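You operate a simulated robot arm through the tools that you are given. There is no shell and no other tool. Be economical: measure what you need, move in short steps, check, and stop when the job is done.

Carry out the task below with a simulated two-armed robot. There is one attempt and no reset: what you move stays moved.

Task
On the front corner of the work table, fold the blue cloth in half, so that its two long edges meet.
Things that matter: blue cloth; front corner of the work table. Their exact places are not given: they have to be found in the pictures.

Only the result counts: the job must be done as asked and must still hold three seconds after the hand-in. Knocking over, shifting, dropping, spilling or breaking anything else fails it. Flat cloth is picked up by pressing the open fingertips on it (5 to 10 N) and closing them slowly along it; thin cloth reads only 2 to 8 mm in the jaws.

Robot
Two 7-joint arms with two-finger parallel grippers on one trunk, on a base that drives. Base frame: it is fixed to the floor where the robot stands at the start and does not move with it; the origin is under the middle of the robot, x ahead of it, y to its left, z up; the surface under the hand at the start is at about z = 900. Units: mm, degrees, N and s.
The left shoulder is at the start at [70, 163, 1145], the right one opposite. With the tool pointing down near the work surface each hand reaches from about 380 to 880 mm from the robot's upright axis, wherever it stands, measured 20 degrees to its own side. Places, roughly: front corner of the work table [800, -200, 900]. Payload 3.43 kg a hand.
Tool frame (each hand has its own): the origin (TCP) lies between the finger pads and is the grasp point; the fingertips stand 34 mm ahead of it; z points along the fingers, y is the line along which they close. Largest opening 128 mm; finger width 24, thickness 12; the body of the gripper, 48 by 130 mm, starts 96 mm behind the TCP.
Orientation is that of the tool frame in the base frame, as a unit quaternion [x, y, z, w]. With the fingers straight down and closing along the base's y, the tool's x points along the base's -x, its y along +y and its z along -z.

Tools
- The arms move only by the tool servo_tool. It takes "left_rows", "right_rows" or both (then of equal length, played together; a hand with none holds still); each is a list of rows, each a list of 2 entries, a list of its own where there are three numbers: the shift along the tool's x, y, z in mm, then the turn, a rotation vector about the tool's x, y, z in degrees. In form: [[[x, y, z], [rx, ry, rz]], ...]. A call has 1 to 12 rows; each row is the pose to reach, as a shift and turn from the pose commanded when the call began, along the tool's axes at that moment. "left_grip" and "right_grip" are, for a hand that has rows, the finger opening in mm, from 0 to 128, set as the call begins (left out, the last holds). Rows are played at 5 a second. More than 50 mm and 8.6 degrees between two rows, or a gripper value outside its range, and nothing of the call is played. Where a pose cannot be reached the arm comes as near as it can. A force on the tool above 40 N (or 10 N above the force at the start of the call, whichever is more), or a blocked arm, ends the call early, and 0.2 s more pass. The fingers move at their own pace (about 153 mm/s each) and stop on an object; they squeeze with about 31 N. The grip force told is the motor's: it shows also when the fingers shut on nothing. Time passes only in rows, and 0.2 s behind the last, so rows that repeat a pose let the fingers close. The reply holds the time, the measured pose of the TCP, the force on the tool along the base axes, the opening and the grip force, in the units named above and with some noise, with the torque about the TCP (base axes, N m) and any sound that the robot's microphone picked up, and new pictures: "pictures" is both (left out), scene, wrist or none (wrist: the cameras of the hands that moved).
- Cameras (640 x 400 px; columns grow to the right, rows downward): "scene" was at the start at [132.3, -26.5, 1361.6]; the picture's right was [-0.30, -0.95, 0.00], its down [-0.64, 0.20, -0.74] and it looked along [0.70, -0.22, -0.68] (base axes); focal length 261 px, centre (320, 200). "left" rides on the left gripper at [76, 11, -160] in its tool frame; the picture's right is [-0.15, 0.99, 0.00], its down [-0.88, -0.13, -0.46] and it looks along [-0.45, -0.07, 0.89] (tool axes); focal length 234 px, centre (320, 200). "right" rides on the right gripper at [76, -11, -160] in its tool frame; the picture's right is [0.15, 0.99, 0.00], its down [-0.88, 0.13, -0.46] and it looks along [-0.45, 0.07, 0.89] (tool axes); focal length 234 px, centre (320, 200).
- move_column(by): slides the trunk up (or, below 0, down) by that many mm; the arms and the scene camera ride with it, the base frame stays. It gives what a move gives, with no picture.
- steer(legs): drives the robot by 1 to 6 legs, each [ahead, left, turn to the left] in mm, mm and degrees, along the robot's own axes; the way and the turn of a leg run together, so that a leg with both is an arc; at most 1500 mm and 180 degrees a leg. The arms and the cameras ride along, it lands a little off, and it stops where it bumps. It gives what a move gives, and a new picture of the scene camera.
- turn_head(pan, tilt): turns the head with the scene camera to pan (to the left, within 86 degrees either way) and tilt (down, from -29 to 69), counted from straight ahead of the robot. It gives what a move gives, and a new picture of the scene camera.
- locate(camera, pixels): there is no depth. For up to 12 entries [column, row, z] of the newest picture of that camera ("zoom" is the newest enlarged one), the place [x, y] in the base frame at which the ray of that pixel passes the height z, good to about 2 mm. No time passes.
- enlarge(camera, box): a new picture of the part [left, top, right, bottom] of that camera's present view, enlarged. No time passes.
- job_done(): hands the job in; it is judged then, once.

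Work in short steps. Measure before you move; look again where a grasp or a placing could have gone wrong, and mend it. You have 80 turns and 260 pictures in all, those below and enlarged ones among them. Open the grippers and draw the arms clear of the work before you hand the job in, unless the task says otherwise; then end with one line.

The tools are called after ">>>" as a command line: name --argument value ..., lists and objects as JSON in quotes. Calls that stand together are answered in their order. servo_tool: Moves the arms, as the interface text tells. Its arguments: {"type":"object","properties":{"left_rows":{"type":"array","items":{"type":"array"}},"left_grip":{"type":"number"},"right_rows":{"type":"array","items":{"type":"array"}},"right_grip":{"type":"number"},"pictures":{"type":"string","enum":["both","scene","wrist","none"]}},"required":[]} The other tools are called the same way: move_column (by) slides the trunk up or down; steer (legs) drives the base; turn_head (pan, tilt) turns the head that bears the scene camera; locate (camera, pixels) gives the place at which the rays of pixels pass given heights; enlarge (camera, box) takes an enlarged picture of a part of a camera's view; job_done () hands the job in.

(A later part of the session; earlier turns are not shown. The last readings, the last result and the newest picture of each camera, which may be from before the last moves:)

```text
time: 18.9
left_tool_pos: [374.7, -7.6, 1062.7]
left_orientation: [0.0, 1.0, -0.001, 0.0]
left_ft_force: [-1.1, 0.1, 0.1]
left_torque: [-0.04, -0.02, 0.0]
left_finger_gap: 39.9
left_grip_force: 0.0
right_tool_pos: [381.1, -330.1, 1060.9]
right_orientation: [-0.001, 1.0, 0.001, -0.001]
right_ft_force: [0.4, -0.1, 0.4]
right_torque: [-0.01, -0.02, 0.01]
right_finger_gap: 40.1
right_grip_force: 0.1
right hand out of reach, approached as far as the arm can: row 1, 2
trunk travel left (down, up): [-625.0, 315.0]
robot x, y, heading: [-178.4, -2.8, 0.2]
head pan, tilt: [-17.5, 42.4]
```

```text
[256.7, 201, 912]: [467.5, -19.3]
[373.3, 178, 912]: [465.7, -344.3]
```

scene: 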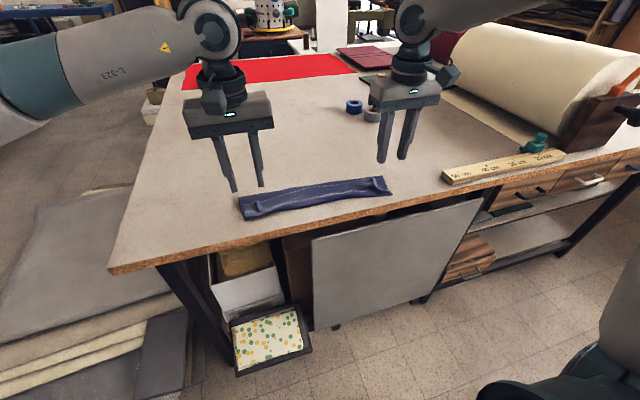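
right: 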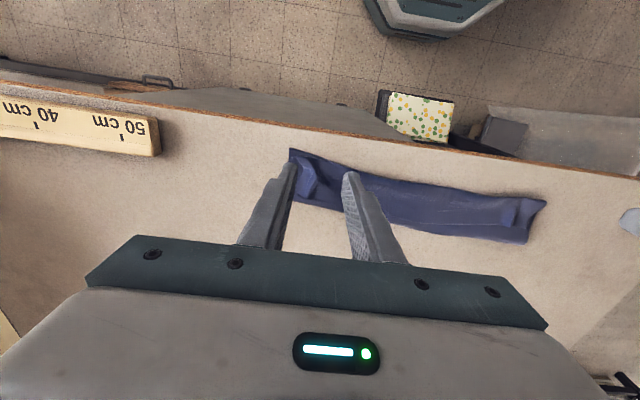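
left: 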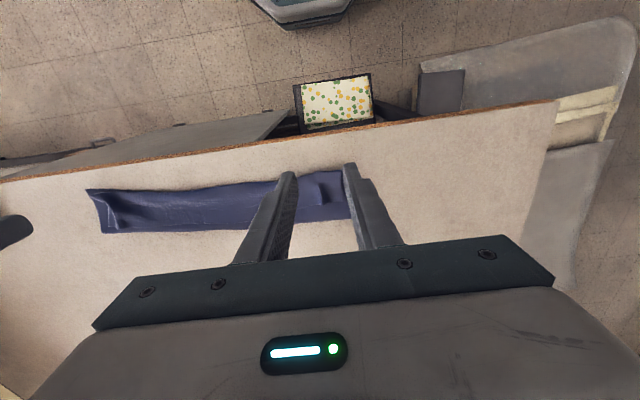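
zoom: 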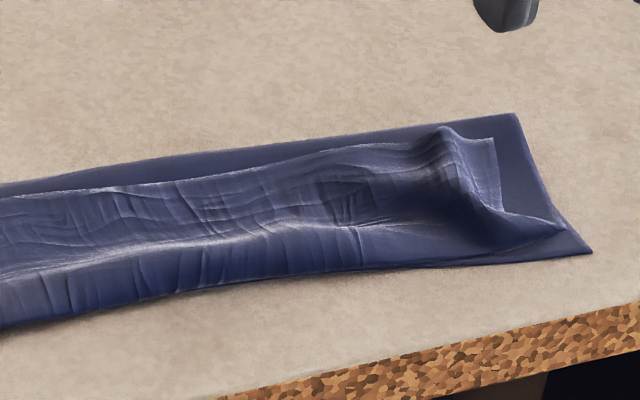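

Tufts are at about (466,−15) and (465,−345). I drive 90 mm ahead so the tilted approach is within reach.

>>> steer --legs '[[90, 0, 0]]'

```text
time: 20.0
left_tool_pos: [463.9, -6.2, 1061.1]
left_orientation: [-0.002, 1.0, 0.0, 0.0]
left_ft_force: [-0.7, 0.5, -1.0]
left_torque: [-0.01, 0.04, 0.02]
left_finger_gap: 39.9
left_grip_force: 0.0
right_tool_pos: [469.9, -327.9, 1059.6]
right_orientation: [-0.001, 1.0, 0.0, 0.0]
right_ft_force: [0.3, 1.0, -0.5]
right_torque: [0.0, 0.01, -0.02]
right_finger_gap: 39.9
right_grip_force: 0.0
trunk travel left (down, up): [-625.0, 315.0]
robot x, y, heading: [-90.9, -1.3, 0.2]
head pan, tilt: [-17.5, 42.4]
```

scene: 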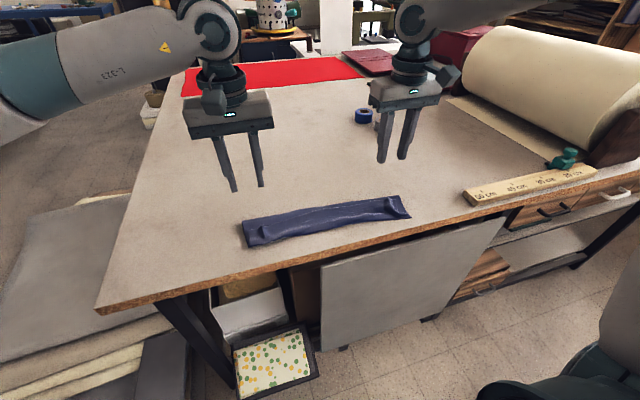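

Lowering above the tufts with the fingers tilted 40° (pointing toward the robot), gap 40 mm.

>>> servo_tool --left_rows '[[[-4, -2, 15], [0, 8, 0]], [[-8, -4, 35], [0, 16, 0]], [[-12, -6, 57], [0, 24, 0]], [[-16, -8, 80], [0, 32, 0]], [[-16, -8, 95], [0, 40, 0]], [[-16, -8, 95], [0, 40, 0]]]' --right_rows '[[[-2, -4, 15], [0, 8, 0]], [[-4, -8, 35], [0, 16, 0]], [[-6, -12, 57], [0, 24, 0]], [[-8, -17, 80], [0, 32, 0]], [[-8, -17, 95], [0, 40, 0]], [[-8, -17, 95], [0, 40, 0]]]'

```text
time: 21.4
left_tool_pos: [479.3, -13.8, 967.7]
left_orientation: [-0.001, 0.94, -0.001, -0.342]
left_ft_force: [0.4, -0.4, -0.6]
left_torque: [-0.04, -0.06, -0.01]
left_finger_gap: 39.9
left_grip_force: 0.1
right_tool_pos: [472.3, -344.9, 967.5]
right_orientation: [-0.001, 0.94, 0.001, -0.34]
right_ft_force: [-0.4, -0.6, 0.4]
right_torque: [0.02, -0.05, 0.01]
right_finger_gap: 39.8
right_grip_force: 0.1
right hand out of reach, approached as far as the arm can: row 5, 6
trunk travel left (down, up): [-625.0, 315.0]
robot x, y, heading: [-91.9, 1.9, 0.2]
head pan, tilt: [-17.5, 42.4]
```

scene: 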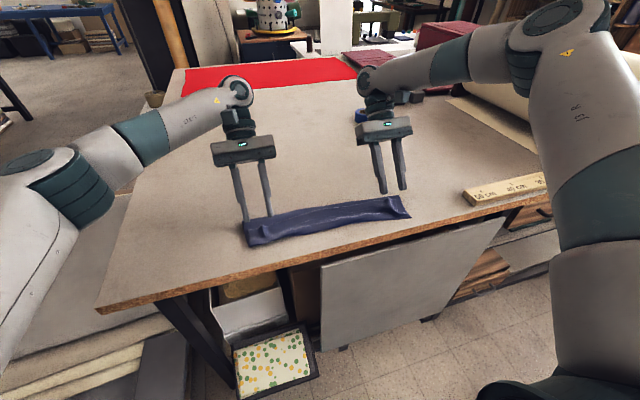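
right: 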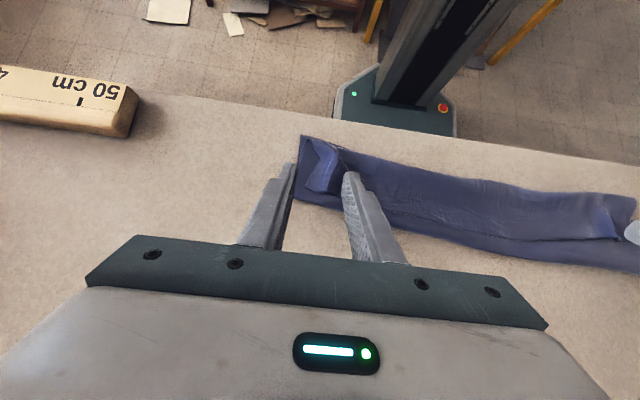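
left: 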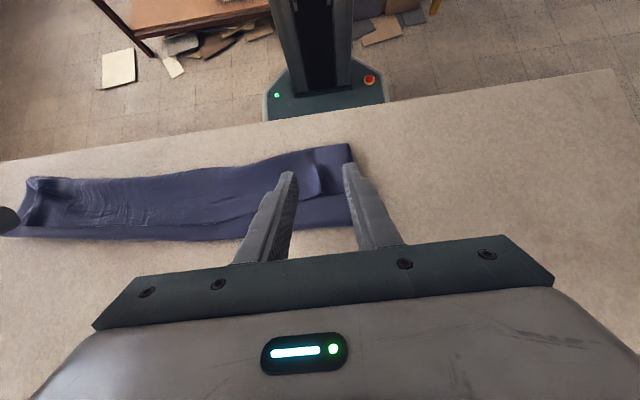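

Right is at its reach limit, so I'll drive 60 mm ahead and pull the hands back equally. First I zoom in on the tufts.

>>> enlarge --camera "right" --box '[260, 120, 420, 220]'

>>> enlarge --camera "left" --box '[240, 130, 400, 230]'

>>> steer --legs '[[60, 0, 0]]'

```text
4.00 times, centred on (340, 170) of right
```

zoom: 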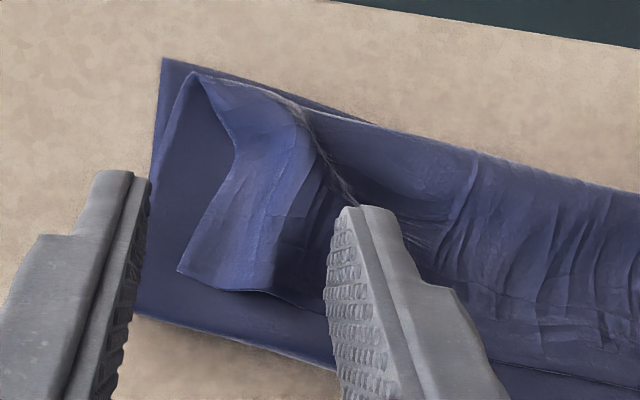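

```text
4.00 times, centred on (320, 180) of left
```

zoom: 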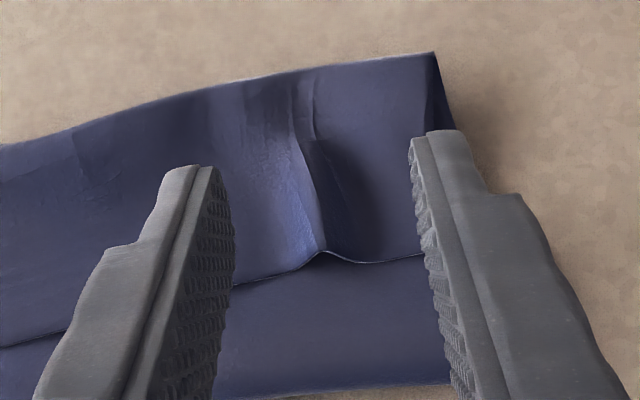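

```text
time: 22.4
left_tool_pos: [537.9, -13.6, 966.5]
left_orientation: [-0.003, 0.94, -0.002, -0.342]
left_ft_force: [0.3, -0.1, -0.5]
left_torque: [0.02, 0.02, -0.03]
left_finger_gap: 39.8
left_grip_force: 0.1
right_tool_pos: [532.9, -344.6, 965.0]
right_orientation: [-0.001, 0.94, 0.0, -0.34]
right_ft_force: [0.9, 0.0, -0.2]
right_torque: [-0.04, 0.01, -0.01]
right_finger_gap: 39.6
right_grip_force: 0.0
trunk travel left (down, up): [-625.0, 315.0]
robot x, y, heading: [-30.0, 1.6, 0.3]
head pan, tilt: [-17.5, 42.4]
```

scene: 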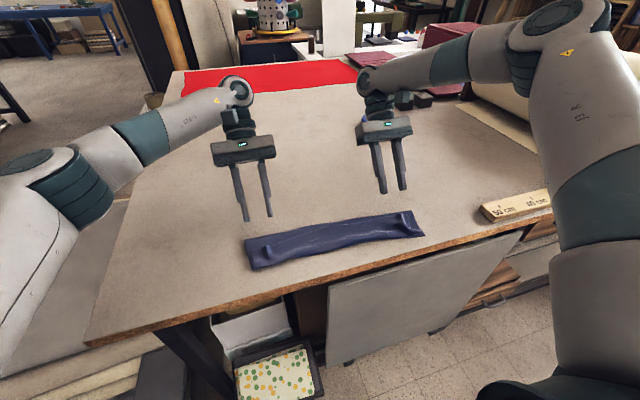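

The tufts lie centred between the finger pairs in the zooms. I bring the hands to x≈474 at TCP z≈950.

>>> servo_tool --left_rows '[[[13, 0, 16], [0, 0, 0]], [[27, 0, 31], [0, 0, 0]], [[37, 0, 53], [0, 0, 0]], [[37, 0, 53], [0, 0, 0]]]' --right_rows '[[[13, 0, 15], [0, 0, 0]], [[27, 0, 30], [0, 0, 0]], [[36, 0, 50], [0, 0, 0]], [[36, 0, 50], [0, 0, 0]]]'

```text
time: 23.4
left_tool_pos: [475.7, -14.2, 948.9]
left_orientation: [-0.002, 0.94, -0.001, -0.342]
left_ft_force: [-0.5, 0.0, -0.4]
left_torque: [0.0, 0.04, 0.0]
left_finger_gap: 39.8
left_grip_force: 0.0
right_tool_pos: [473.1, -343.8, 950.6]
right_orientation: [-0.002, 0.94, 0.0, -0.341]
right_ft_force: [0.0, 0.3, -0.1]
right_torque: [-0.03, -0.02, -0.02]
right_finger_gap: 39.9
right_grip_force: 0.0
trunk travel left (down, up): [-625.0, 315.0]
robot x, y, heading: [-33.7, 1.5, 0.2]
head pan, tilt: [-17.5, 42.4]
```

scene: 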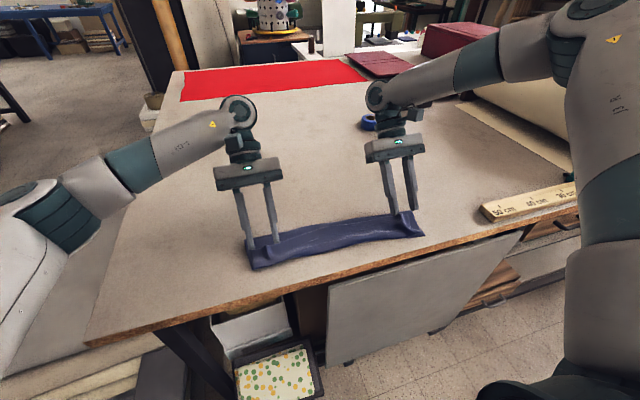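
right: 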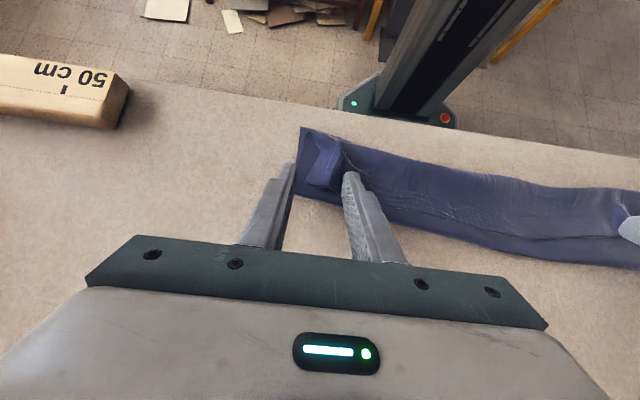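
left: 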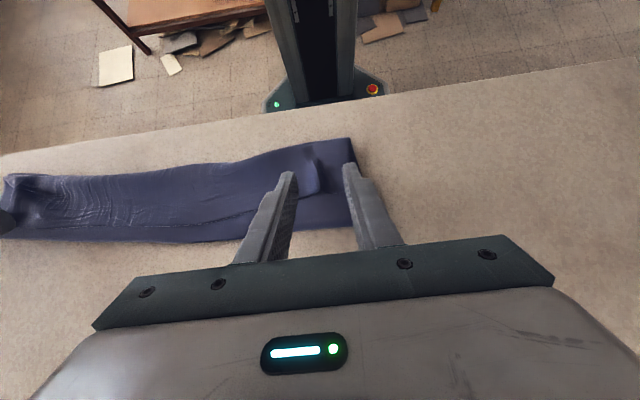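

Lowering 9 mm straight down and checking contact.

>>> servo_tool --left_rows '[[[-3, 0, 3.5], [0, 0, 0]], [[-5.8, 0, 6.9], [0, 0, 0]], [[-5.8, 0, 6.9], [0, 0, 0]]]' --right_rows '[[[-3, 0, 3.5], [0, 0, 0]], [[-6.4, 0, 7.7], [0, 0, 0]], [[-6.4, 0, 7.7], [0, 0, 0]]]' --pictures "none"

>>> enlarge --camera "right" --box '[260, 120, 420, 220]'

>>> enlarge --camera "left" --box '[240, 130, 400, 230]'

```text
time: 24.2
left_tool_pos: [475.8, -15.1, 940.2]
left_orientation: [-0.002, 0.94, -0.002, -0.342]
left_ft_force: [0.9, -0.4, -0.1]
left_torque: [0.0, 0.03, -0.02]
left_finger_gap: 40.0
left_grip_force: 0.0
right_tool_pos: [472.8, -345.1, 940.9]
right_orientation: [-0.001, 0.94, 0.0, -0.34]
right_ft_force: [-0.3, -0.1, -0.2]
right_torque: [0.03, 0.01, -0.02]
right_finger_gap: 40.1
right_grip_force: 0.0
trunk travel left (down, up): [-625.0, 315.0]
robot x, y, heading: [-32.2, -1.8, 0.4]
head pan, tilt: [-17.5, 42.4]
```

```text
4.00 times, centred on (340, 170) of right
```

zoom: 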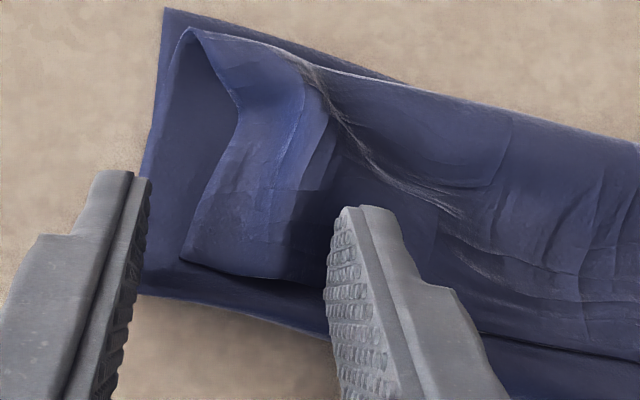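

```text
4.00 times, centred on (320, 180) of left
```

zoom: 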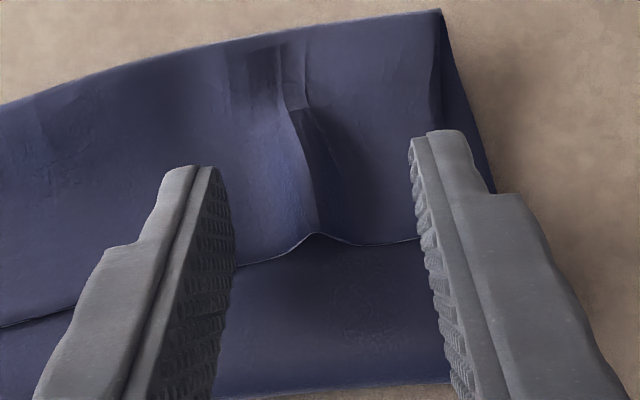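

The edge lies between the finger pads on both sides. I lower 4 mm more and close to 22 mm.

>>> servo_tool --left_rows '[[[-1.3, 0, 1.5], [0, 0, 0]], [[-2.2, 0, 2.7], [0, 0, 0]], [[-2.2, 0, 2.7], [0, 0, 0]]]' --right_rows '[[[-1.3, 0, 1.5], [0, 0, 0]], [[-2.6, 0, 3.1], [0, 0, 0]], [[-2.6, 0, 3.1], [0, 0, 0]]]' --left_grip 32 --right_grip 32 --pictures "none"

```text
time: 25.0
left_tool_pos: [475.7, -15.0, 936.9]
left_orientation: [-0.002, 0.94, -0.001, -0.342]
left_ft_force: [0.4, 0.3, 0.5]
left_torque: [0.0, -0.02, -0.01]
left_finger_gap: 32.2
left_grip_force: 0.1
right_tool_pos: [473.3, -345.6, 936.4]
right_orientation: [-0.001, 0.941, 0.001, -0.339]
right_ft_force: [1.0, 0.1, 2.9]
right_torque: [0.0, 0.01, 0.0]
right_finger_gap: 31.7
right_grip_force: 0.1
trunk travel left (down, up): [-625.0, 315.0]
robot x, y, heading: [-32.7, 1.5, 0.1]
head pan, tilt: [-17.5, 42.4]
```

Light contact on the right (2.9 N), left nearly. I lower the left 1 mm and close further to 15 mm, looking at both.

>>> servo_tool --left_rows '[[[-0.6, 0, 0.8], [0, 0, 0]], [[-0.6, 0, 0.8], [0, 0, 0]], [[-0.6, 0, 0.8], [0, 0, 0]]]' --right_rows '[[[0, 0, 0], [0, 0, 0]], [[0, 0, 0], [0, 0, 0]], [[0, 0, 0], [0, 0, 0]]]' --left_grip 17 --right_grip 17 --pictures "none"

>>> enlarge --camera "right" --box '[260, 120, 420, 220]'

>>> enlarge --camera "left" --box '[240, 130, 400, 230]'

```text
time: 25.8
left_tool_pos: [475.3, -13.0, 936.8]
left_orientation: [-0.002, 0.94, -0.001, -0.341]
left_ft_force: [0.4, -1.5, 5.9]
left_torque: [-0.02, 0.03, 0.0]
left_finger_gap: 16.9
left_grip_force: 0.1
right_tool_pos: [472.5, -345.8, 937.2]
right_orientation: [-0.001, 0.94, 0.001, -0.341]
right_ft_force: [0.4, 0.8, 0.2]
right_torque: [0.01, -0.01, 0.02]
right_finger_gap: 17.3
right_grip_force: 0.3
trunk travel left (down, up): [-625.0, 315.0]
robot x, y, heading: [-30.2, -1.1, 0.2]
head pan, tilt: [-17.5, 42.4]
```

```text
4.00 times, centred on (340, 170) of right
```

zoom: 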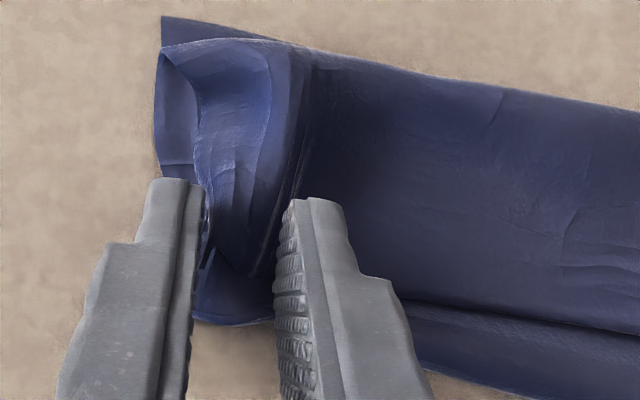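

```text
4.00 times, centred on (320, 180) of left
```

zoom: 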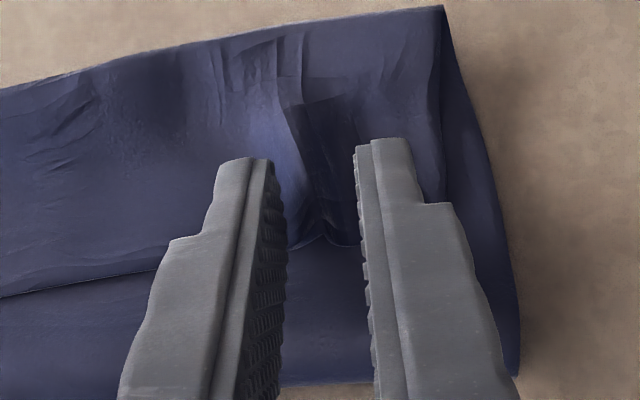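

Both ridges are between the pads. I close fully.

>>> servo_tool --left_rows '[[[0, 0, 0], [0, 0, 0]], [[0, 0, 0], [0, 0, 0]], [[0, 0, 0], [0, 0, 0]]]' --right_rows '[[[0, 0, 0], [0, 0, 0]], [[0, 0, 0], [0, 0, 0]], [[0, 0, 0], [0, 0, 0]]]' --left_grip 0 --right_grip 0 --pictures "none"

>>> enlarge --camera "right" --box '[260, 120, 420, 220]'

>>> enlarge --camera "left" --box '[240, 130, 400, 230]'

```text
time: 26.6
left_tool_pos: [474.5, -16.3, 936.9]
left_orientation: [-0.002, 0.94, -0.003, -0.342]
left_ft_force: [0.0, -13.1, 4.6]
left_torque: [-0.43, 0.07, 0.21]
left_finger_gap: 2.2
left_grip_force: 30.6
right_tool_pos: [472.8, -344.7, 936.3]
right_orientation: [-0.001, 0.94, 0.0, -0.341]
right_ft_force: [-0.4, 13.5, 1.3]
right_torque: [0.43, 0.05, -0.17]
right_finger_gap: 2.7
right_grip_force: 31.4
trunk travel left (down, up): [-625.0, 315.0]
robot x, y, heading: [-29.0, 1.9, 0.1]
head pan, tilt: [-17.5, 42.4]
```

```text
4.00 times, centred on (340, 170) of right
```

zoom: 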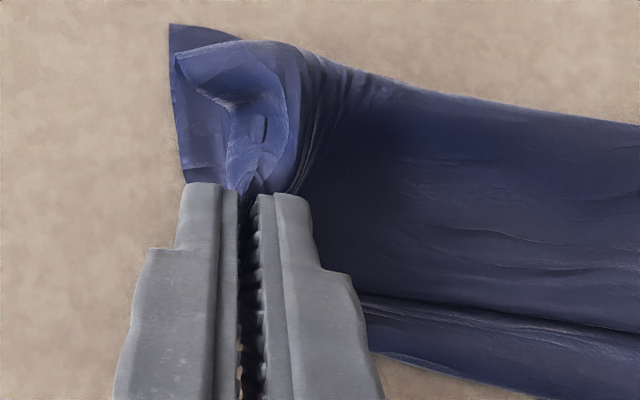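

```text
4.00 times, centred on (320, 180) of left
```

zoom: 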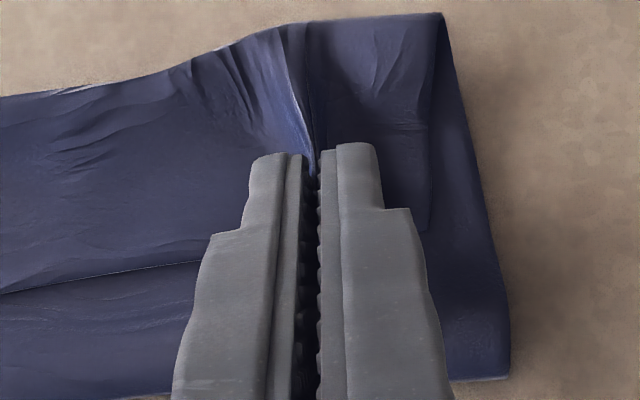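

Both gripped with about 2.4 mm of cloth. I ease inward 5 mm each and lift 50 mm while moving 20 mm toward the robot to see what is held.

>>> servo_tool --left_rows '[[[12, -4, -6], [0, 0, 0]], [[24, -5, -13], [0, 0, 0]], [[36, -5, -19], [0, 0, 0]], [[47.5, -5, -25.4], [0, 0, 0]], [[47.5, -5, -25.4], [0, 0, 0]]]' --right_rows '[[[12, 4, -6], [0, 0, 0]], [[24, 5, -13], [0, 0, 0]], [[36, 5, -19], [0, 0, 0]], [[47.5, 5, -25.4], [0, 0, 0]], [[47.5, 5, -25.4], [0, 0, 0]]]'

>>> enlarge --camera "scene" --box '[225, 170, 445, 290]'

```text
time: 27.8
left_tool_pos: [455.6, -18.8, 986.0]
left_orientation: [-0.003, 0.94, -0.001, -0.342]
left_ft_force: [0.1, -4.6, 1.2]
left_torque: [-0.13, 0.03, 0.06]
left_finger_gap: 2.0
left_grip_force: 30.9
right_tool_pos: [453.5, -340.5, 983.9]
right_orientation: [-0.002, 0.94, 0.0, -0.341]
right_ft_force: [0.3, 4.2, 0.1]
right_torque: [0.15, 0.04, -0.05]
right_finger_gap: 2.6
right_grip_force: 31.1
trunk travel left (down, up): [-625.0, 315.0]
robot x, y, heading: [-31.0, 0.1, 0.0]
head pan, tilt: [-17.5, 42.4]
```

scene: 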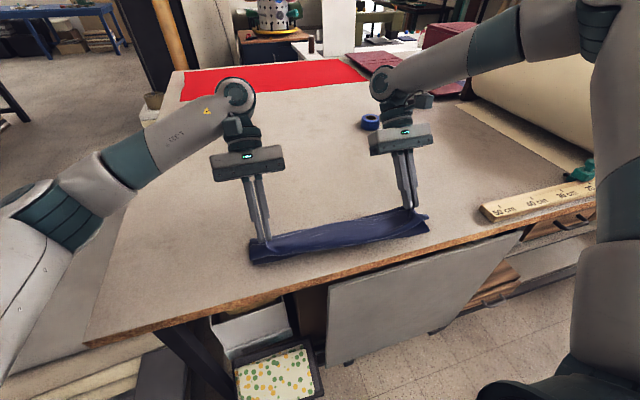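
right: 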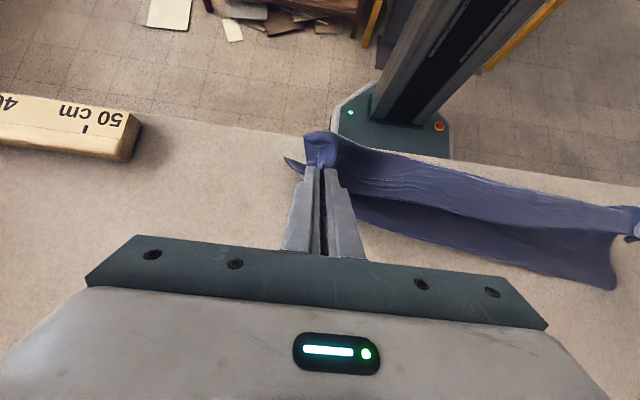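
left: 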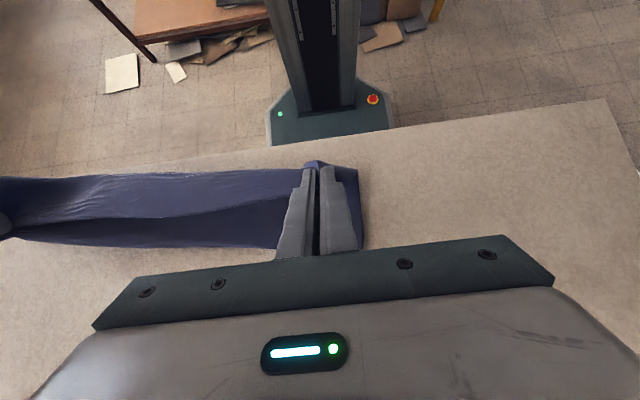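

```text
2.91 times, centred on (335, 230) of scene
```

zoom: 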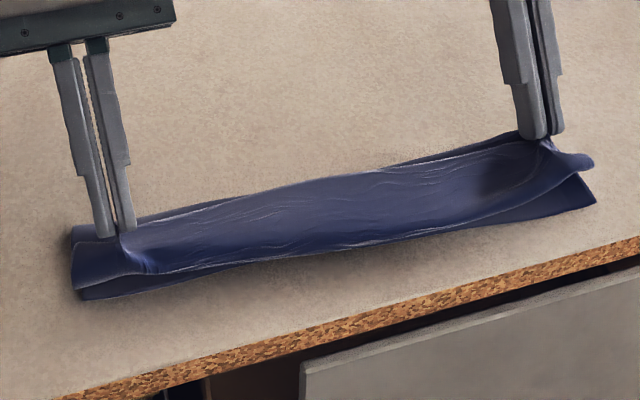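

Only the lip is held. I lift higher (tips to about 1020) and rotate the fingers back to vertical so the top layer unrolls.

>>> servo_tool --left_rows '[[[7, 0, -12], [0, -8, 0]], [[14, 0, -24], [0, -16, 0]], [[20, 0, -36], [0, -24, 0]], [[27, 0, -48], [0, -32, 0]], [[34, 0, -60], [0, -40, 0]], [[34, 0, -60], [0, -40, 0]]]' --right_rows '[[[7, 0, -12], [0, -8, 0]], [[14, 0, -24], [0, -16, 0]], [[20, 0, -36], [0, -24, 0]], [[27, 0, -48], [0, -32, 0]], [[34, 0, -60], [0, -40, 0]], [[34, 0, -60], [0, -40, 0]]]' --pictures "scene"

>>> enlarge --camera "scene" --box '[225, 150, 445, 290]'

```text
time: 29.2
left_tool_pos: [470.2, -18.7, 1054.3]
left_orientation: [-0.001, 1.0, -0.001, 0.0]
left_ft_force: [-0.5, -2.7, -0.5]
left_torque: [-0.13, 0.0, -0.01]
left_finger_gap: 2.0
left_grip_force: 31.2
right_tool_pos: [466.1, -340.0, 1053.4]
right_orientation: [-0.001, 1.0, 0.001, 0.002]
right_ft_force: [-0.1, 3.3, -0.6]
right_torque: [0.13, 0.02, 0.07]
right_finger_gap: 2.5
right_grip_force: 30.8
trunk travel left (down, up): [-625.0, 315.0]
robot x, y, heading: [-31.3, -1.1, 0.1]
head pan, tilt: [-17.5, 42.4]
```

scene: 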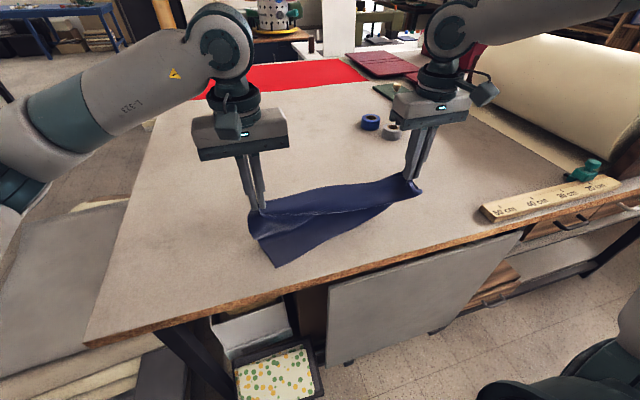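

```text
2.86 times, centred on (335, 220) of scene
```

zoom: 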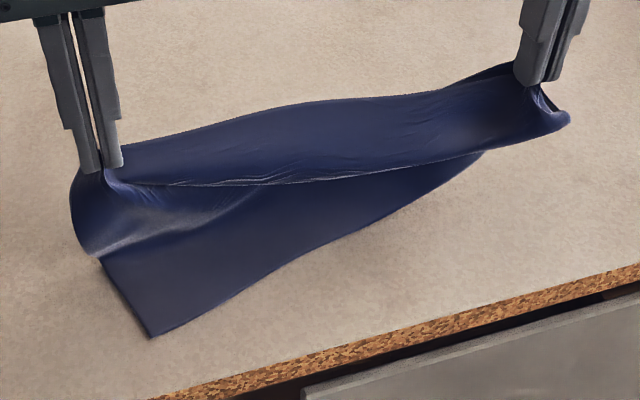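

The right hand seems to hold more than one layer (the bottom layer lifted there). I'll unfold: lower both toward +x to spread the cloth out, then re-do the right grip.

>>> servo_tool --left_rows '[[[-35, 0, 0], [0, 0, 0]], [[-70, 0, 20], [0, 0, 0]], [[-105, 0, 50], [0, 0, 0]], [[-130, 0, 85], [0, 0, 0]], [[-150, 0, 105], [0, 0, 0]], [[-150, 0, 105], [0, 0, 0]]]' --right_rows '[[[-15, 0, 20], [0, 0, 0]], [[-30, 0, 50], [0, 0, 0]], [[-45, 0, 80], [0, 0, 0]], [[-60, 0, 100], [0, 0, 0]], [[-70, 0, 108], [0, 0, 0]], [[-70, 0, 108], [0, 0, 0]]]'

>>> enlarge --camera "scene" --box '[225, 150, 445, 290]'

```text
time: 30.6
left_tool_pos: [617.0, -18.7, 950.8]
left_orientation: [-0.001, 1.0, 0.0, 0.0]
left_ft_force: [-2.9, -12.2, 0.1]
left_torque: [-0.47, 0.09, -0.09]
left_finger_gap: 2.1
left_grip_force: 30.8
right_tool_pos: [534.3, -339.4, 946.0]
right_orientation: [-0.002, 1.0, 0.001, 0.002]
right_ft_force: [3.6, 13.8, 1.2]
right_torque: [0.42, -0.14, 0.16]
right_finger_gap: 2.8
right_grip_force: 31.0
trunk travel left (down, up): [-625.0, 315.0]
robot x, y, heading: [-32.2, 1.9, -0.0]
head pan, tilt: [-17.5, 42.4]
```

scene: 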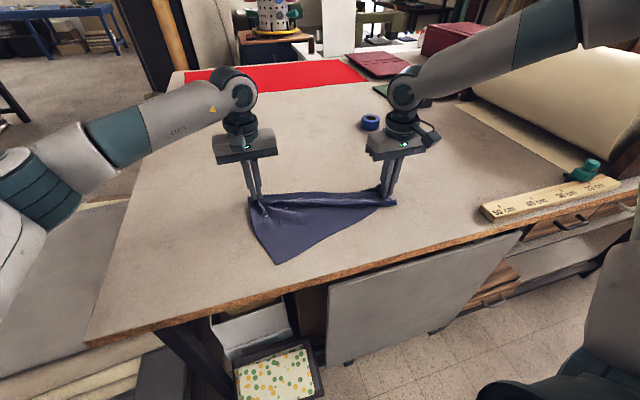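
right: 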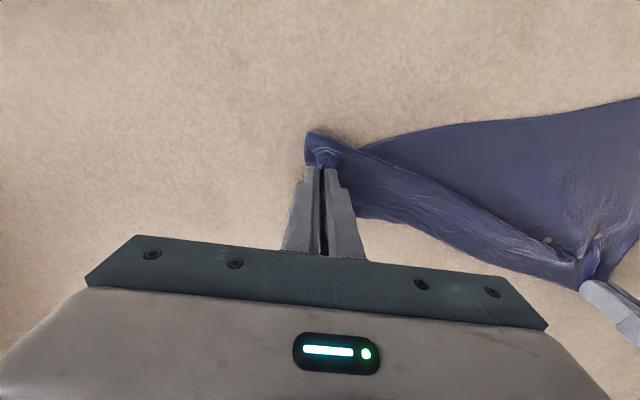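
left: 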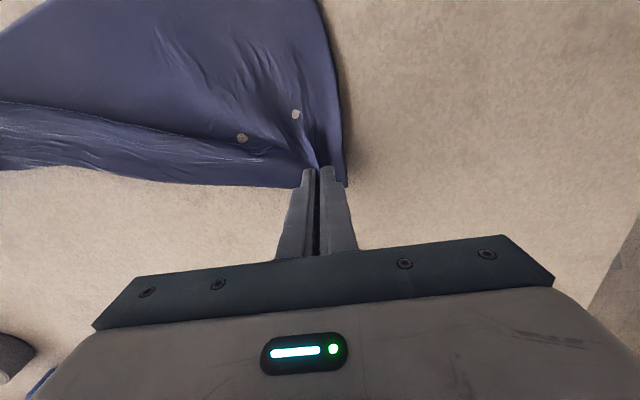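

```text
2.86 times, centred on (335, 220) of scene
```

zoom: 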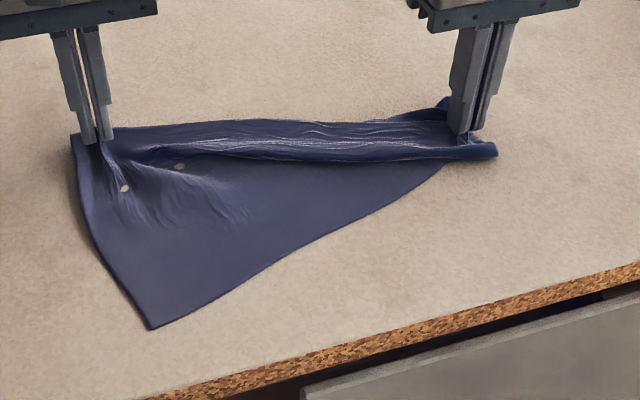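

The right hand indeed holds both long edges. I lower it 6 mm, open it, and lift away.

>>> servo_tool --right_rows '[[[0, 0, 6], [0, 0, 0]], [[0, 0, 6], [0, 0, 0]], [[0, 0, 6], [0, 0, 0]]]' --right_grip 50 --pictures "none"

>>> servo_tool --right_rows '[[[0, 0, -30], [0, 0, 0]], [[0, 0, -75], [0, 0, 0]], [[0, 0, -75], [0, 0, 0]]]'

>>> enlarge --camera "scene" --box '[225, 150, 445, 290]'

>>> enlarge --camera "right" --box '[240, 80, 480, 230]'

```text
time: 31.4
left_tool_pos: [617.1, -17.8, 949.5]
left_orientation: [-0.001, 1.0, 0.0, 0.001]
left_ft_force: [-0.2, -0.5, -0.2]
left_torque: [-0.01, 0.05, -0.01]
left_finger_gap: 2.0
left_grip_force: 30.9
right_tool_pos: [536.1, -339.6, 940.3]
right_orientation: [-0.001, 1.0, 0.001, 0.001]
right_ft_force: [-0.7, -0.1, 0.0]
right_torque: [0.01, -0.03, -0.01]
right_finger_gap: 49.8
right_grip_force: 0.1
trunk travel left (down, up): [-625.0, 315.0]
robot x, y, heading: [-30.8, 0.9, 0.1]
head pan, tilt: [-17.5, 42.4]
```

```text
time: 32.2
left_tool_pos: [618.9, -18.3, 949.0]
left_orientation: [-0.001, 1.0, 0.0, 0.0]
left_ft_force: [0.0, -0.5, -0.4]
left_torque: [0.01, 0.01, 0.0]
left_finger_gap: 2.0
left_grip_force: 30.8
right_tool_pos: [534.9, -341.8, 1015.3]
right_orientation: [-0.001, 1.0, 0.001, 0.0]
right_ft_force: [0.1, -0.3, -0.5]
right_torque: [0.0, -0.01, 0.01]
right_finger_gap: 49.9
right_grip_force: 0.0
trunk travel left (down, up): [-625.0, 315.0]
robot x, y, heading: [-31.9, 1.0, -0.1]
head pan, tilt: [-17.5, 42.4]
```

scene: 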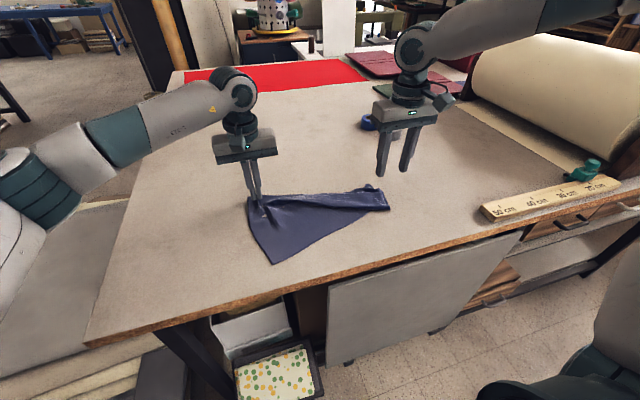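
right: 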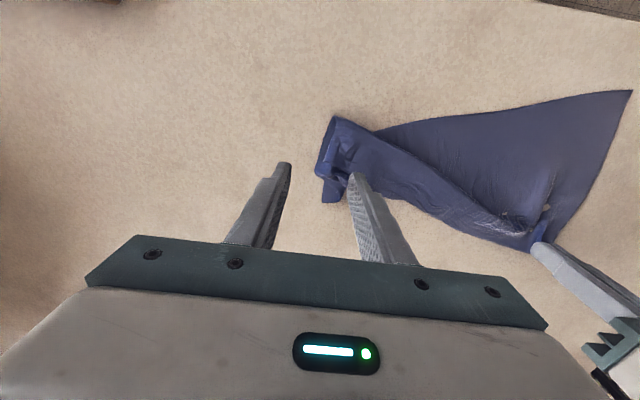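

```text
2.86 times, centred on (335, 220) of scene
```

zoom: 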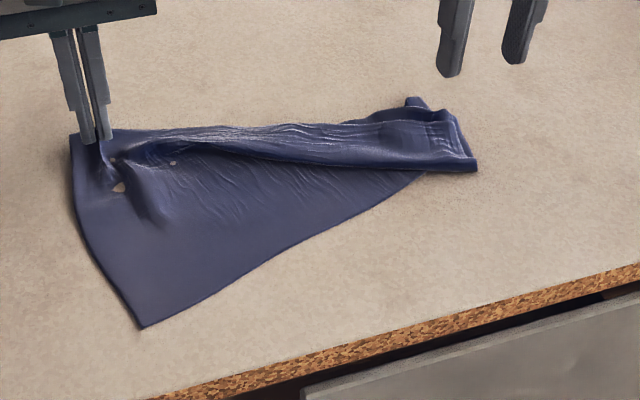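

```text
2.67 times, centred on (360, 155) of right
```

zoom: 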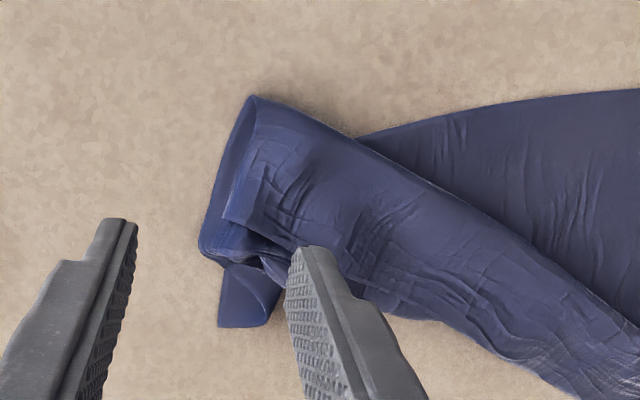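

I measure positions of the visible corners at the right end to identify which edge is which.

>>> locate --camera "right" --pixels '[[632, 90, 900], [375, 131, 900], [323, 221, 902], [328, 199, 905], [335, 119, 905], [324, 180, 905], [545, 245, 905], [420, 205, 902]]'

>>> enlarge --camera "right" --box '[305, 105, 385, 215]'

>>> enlarge --camera "scene" --box '[330, 175, 410, 225]'

```text
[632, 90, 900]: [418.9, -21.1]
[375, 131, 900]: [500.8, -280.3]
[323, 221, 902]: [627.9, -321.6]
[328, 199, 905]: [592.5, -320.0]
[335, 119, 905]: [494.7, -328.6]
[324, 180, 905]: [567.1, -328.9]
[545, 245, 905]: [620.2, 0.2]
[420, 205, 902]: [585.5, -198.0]
```

```text
3.64 times, centred on (345, 160) of right
```

zoom: 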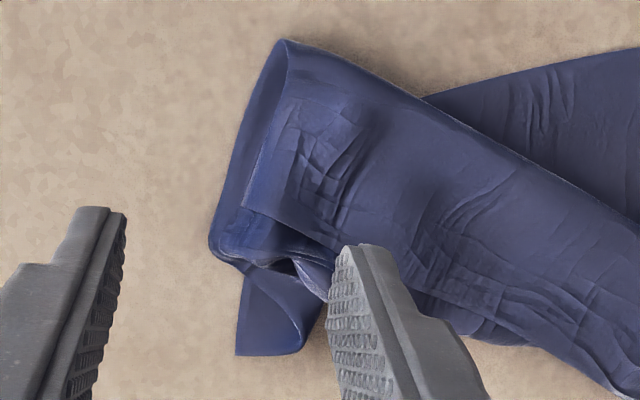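

```text
8.00 times, centred on (370, 200) of scene
```

zoom: 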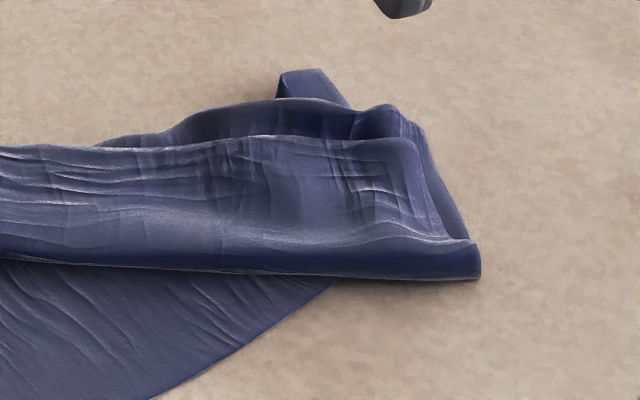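

It is ambiguous which corner the tab is; I look closer at the middle and right part from both cameras.

>>> enlarge --camera "scene" --box '[240, 175, 330, 230]'

>>> enlarge --camera "scene" --box '[300, 175, 400, 230]'

>>> enlarge --camera "right" --box '[370, 120, 570, 260]'

>>> enlarge --camera "left" --box '[0, 60, 320, 240]'

```text
7.11 times, centred on (285, 202) of scene
```

zoom: 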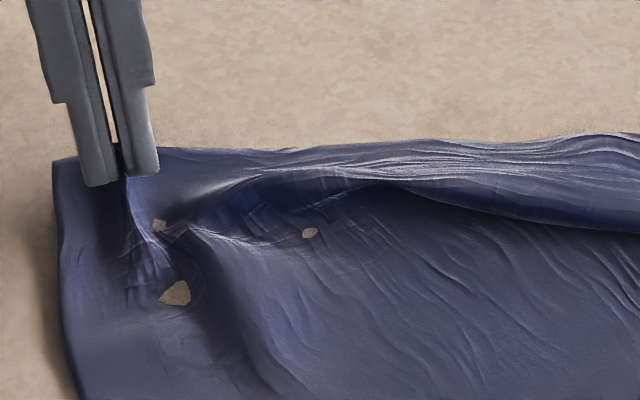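

```text
6.40 times, centred on (350, 202) of scene
```

zoom: 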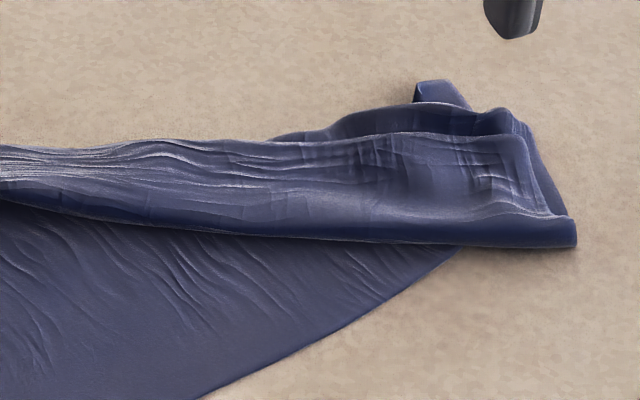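

```text
2.86 times, centred on (470, 190) of right
```

zoom: 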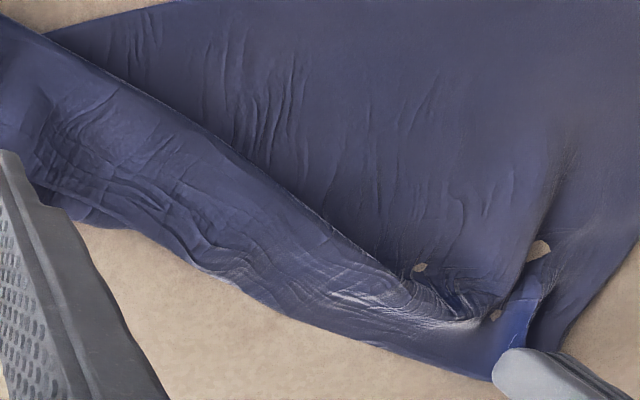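

```text
2.00 times, centred on (160, 150) of left
```

zoom: 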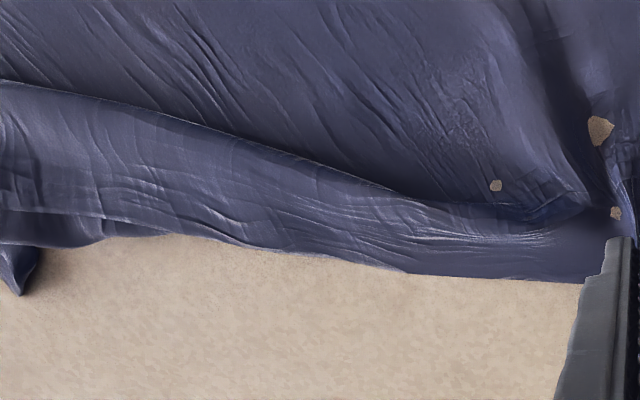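

The free edge E runs on top, so the tab is the near-edge (N) right corner peeking out beneath. I locate the tab for a pinch.

>>> locate --camera "right" --pixels '[[321.6, 202.6, 902], [340, 202, 902], [325, 178, 902], [330, 192, 902]]'

>>> locate --camera "scene" --pixels '[[365, 189, 905], [371, 187.5, 905], [374, 192, 902]]'

```text
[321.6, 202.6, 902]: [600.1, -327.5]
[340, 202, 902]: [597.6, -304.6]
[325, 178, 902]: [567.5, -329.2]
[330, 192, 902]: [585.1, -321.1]
```

```text
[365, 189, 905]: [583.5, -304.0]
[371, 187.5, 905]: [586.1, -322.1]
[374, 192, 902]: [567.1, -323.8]
```

Tab is about x 570–598, y −328…−304. I move the right hand over (590, −316) with an 18 mm gap.

>>> servo_tool --right_rows '[[[-28, 13, 0], [0, 0, 0]], [[-55, 26, 20], [0, 0, 0]], [[-55, 26, 50], [0, 0, 0]], [[-55, 26, 68], [0, 0, 0]], [[-55, 26, 68], [0, 0, 0]]]' --right_grip 18 --pictures "wrist"

>>> enlarge --camera "right" --box '[240, 110, 400, 210]'

```text
time: 33.4
left_tool_pos: [616.8, -19.6, 949.6]
left_orientation: [-0.001, 1.0, 0.0, 0.0]
left_ft_force: [0.5, -0.6, -0.4]
left_torque: [0.02, 0.01, 0.03]
left_finger_gap: 2.1
left_grip_force: 31.3
right_tool_pos: [589.4, -314.9, 947.3]
right_orientation: [-0.001, 1.0, 0.002, 0.001]
right_ft_force: [0.2, 0.7, -0.5]
right_torque: [0.0, 0.04, 0.01]
right_finger_gap: 18.0
right_grip_force: 0.0
trunk travel left (down, up): [-625.0, 315.0]
robot x, y, heading: [-30.6, -1.9, 0.2]
head pan, tilt: [-17.5, 42.4]
```

right: 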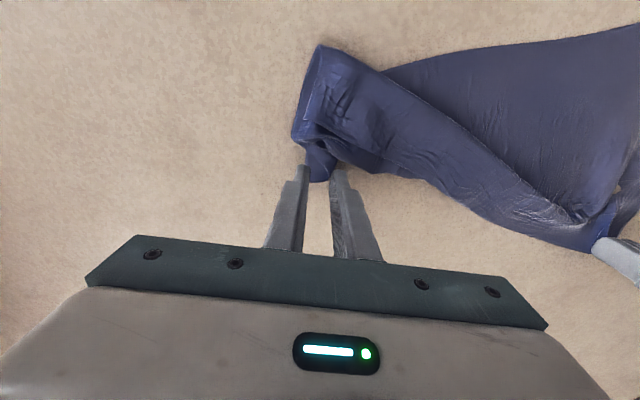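

```text
4.00 times, centred on (320, 160) of right
```

zoom: 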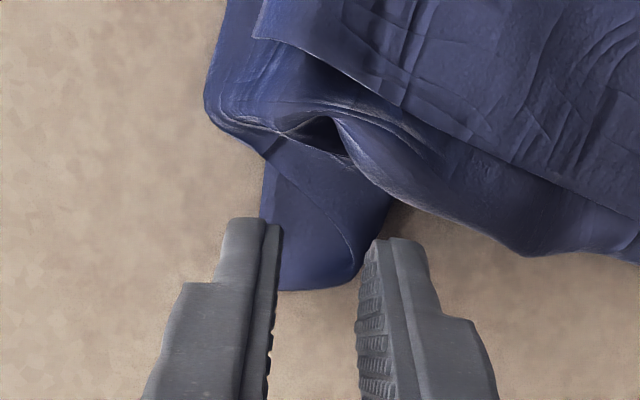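

The tab sits right between the fingers. I lower to contact (≈10.5 mm).

>>> servo_tool --right_rows '[[[2, 0, 6], [0, 0, 0]], [[3, 0, 10.5], [0, 0, 0]], [[3, 0, 11.5], [0, 0, 0]], [[3, 0, 11.5], [0, 0, 0]]]' --pictures "none"

```text
time: 34.4
left_tool_pos: [617.1, -18.7, 950.7]
left_orientation: [-0.001, 1.0, -0.001, 0.001]
left_ft_force: [1.1, 0.7, 1.3]
left_torque: [0.02, -0.01, -0.01]
left_finger_gap: 1.8
left_grip_force: 30.8
right_tool_pos: [586.8, -313.1, 935.6]
right_orientation: [-0.001, 1.0, 0.002, 0.002]
right_ft_force: [-0.2, -0.8, 6.8]
right_torque: [-0.01, 0.11, 0.03]
right_finger_gap: 17.7
right_grip_force: 0.0
trunk travel left (down, up): [-625.0, 315.0]
robot x, y, heading: [-33.1, 5.1, 0.1]
head pan, tilt: [-17.5, 42.4]
```

Contact is 6.8 N; I close slowly.

>>> servo_tool --right_rows '[[[0, 0, 0], [0, 0, 0]], [[0, 0, 0], [0, 0, 0]]]' --right_grip 9 --pictures "none"

>>> servo_tool --right_rows '[[[0, 0, 0], [0, 0, 0]], [[0, 0, 0], [0, 0, 0]], [[0, 0, -15], [0, 0, 0]], [[0, 0, -30], [0, 0, 0]], [[0, 0, -30], [0, 0, 0]]]' --right_grip 0 --pictures "both"

```text
time: 35.0
left_tool_pos: [617.3, -17.9, 950.7]
left_orientation: [-0.002, 1.0, -0.001, 0.0]
left_ft_force: [-0.7, 0.1, 0.0]
left_torque: [0.02, 0.02, 0.02]
left_finger_gap: 2.3
left_grip_force: 30.8
right_tool_pos: [587.4, -313.9, 936.7]
right_orientation: [-0.001, 1.0, 0.001, 0.003]
right_ft_force: [-0.5, -1.1, 9.4]
right_torque: [0.02, 0.07, 0.03]
right_finger_gap: 7.6
right_grip_force: 0.1
trunk travel left (down, up): [-625.0, 315.0]
robot x, y, heading: [-29.3, -0.6, 0.4]
head pan, tilt: [-17.5, 42.4]
```

```text
time: 36.2
left_tool_pos: [618.2, -19.5, 950.4]
left_orientation: [-0.001, 1.0, 0.0, 0.0]
left_ft_force: [0.6, -0.7, -0.1]
left_torque: [0.0, 0.01, -0.02]
left_finger_gap: 1.9
left_grip_force: 31.1
right_tool_pos: [588.2, -311.8, 963.6]
right_orientation: [0.0, 1.0, 0.001, 0.002]
right_ft_force: [0.7, -0.3, -0.1]
right_torque: [0.03, -0.01, 0.03]
right_finger_gap: 1.7
right_grip_force: 30.9
trunk travel left (down, up): [-625.0, 315.0]
robot x, y, heading: [-31.3, -0.6, 0.3]
head pan, tilt: [-17.5, 42.4]
```

scene: 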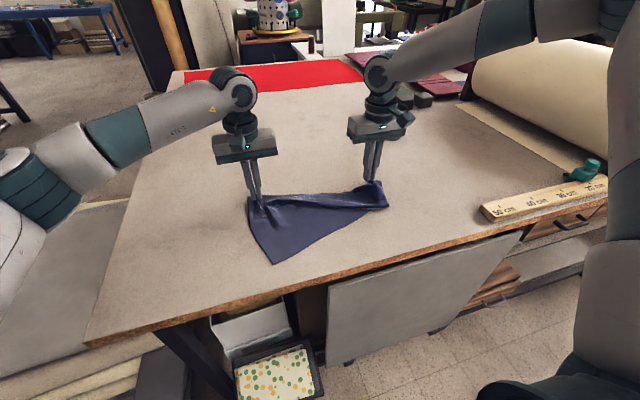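
right: 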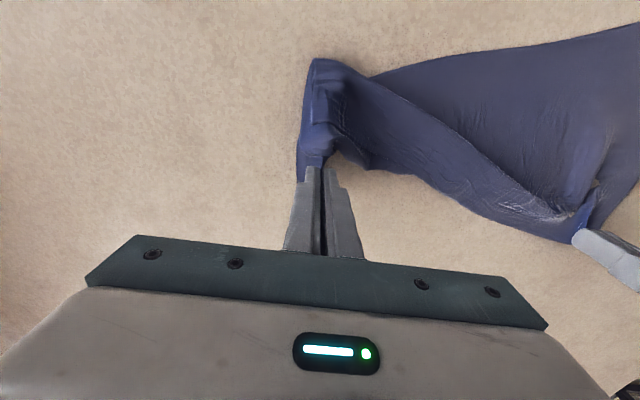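

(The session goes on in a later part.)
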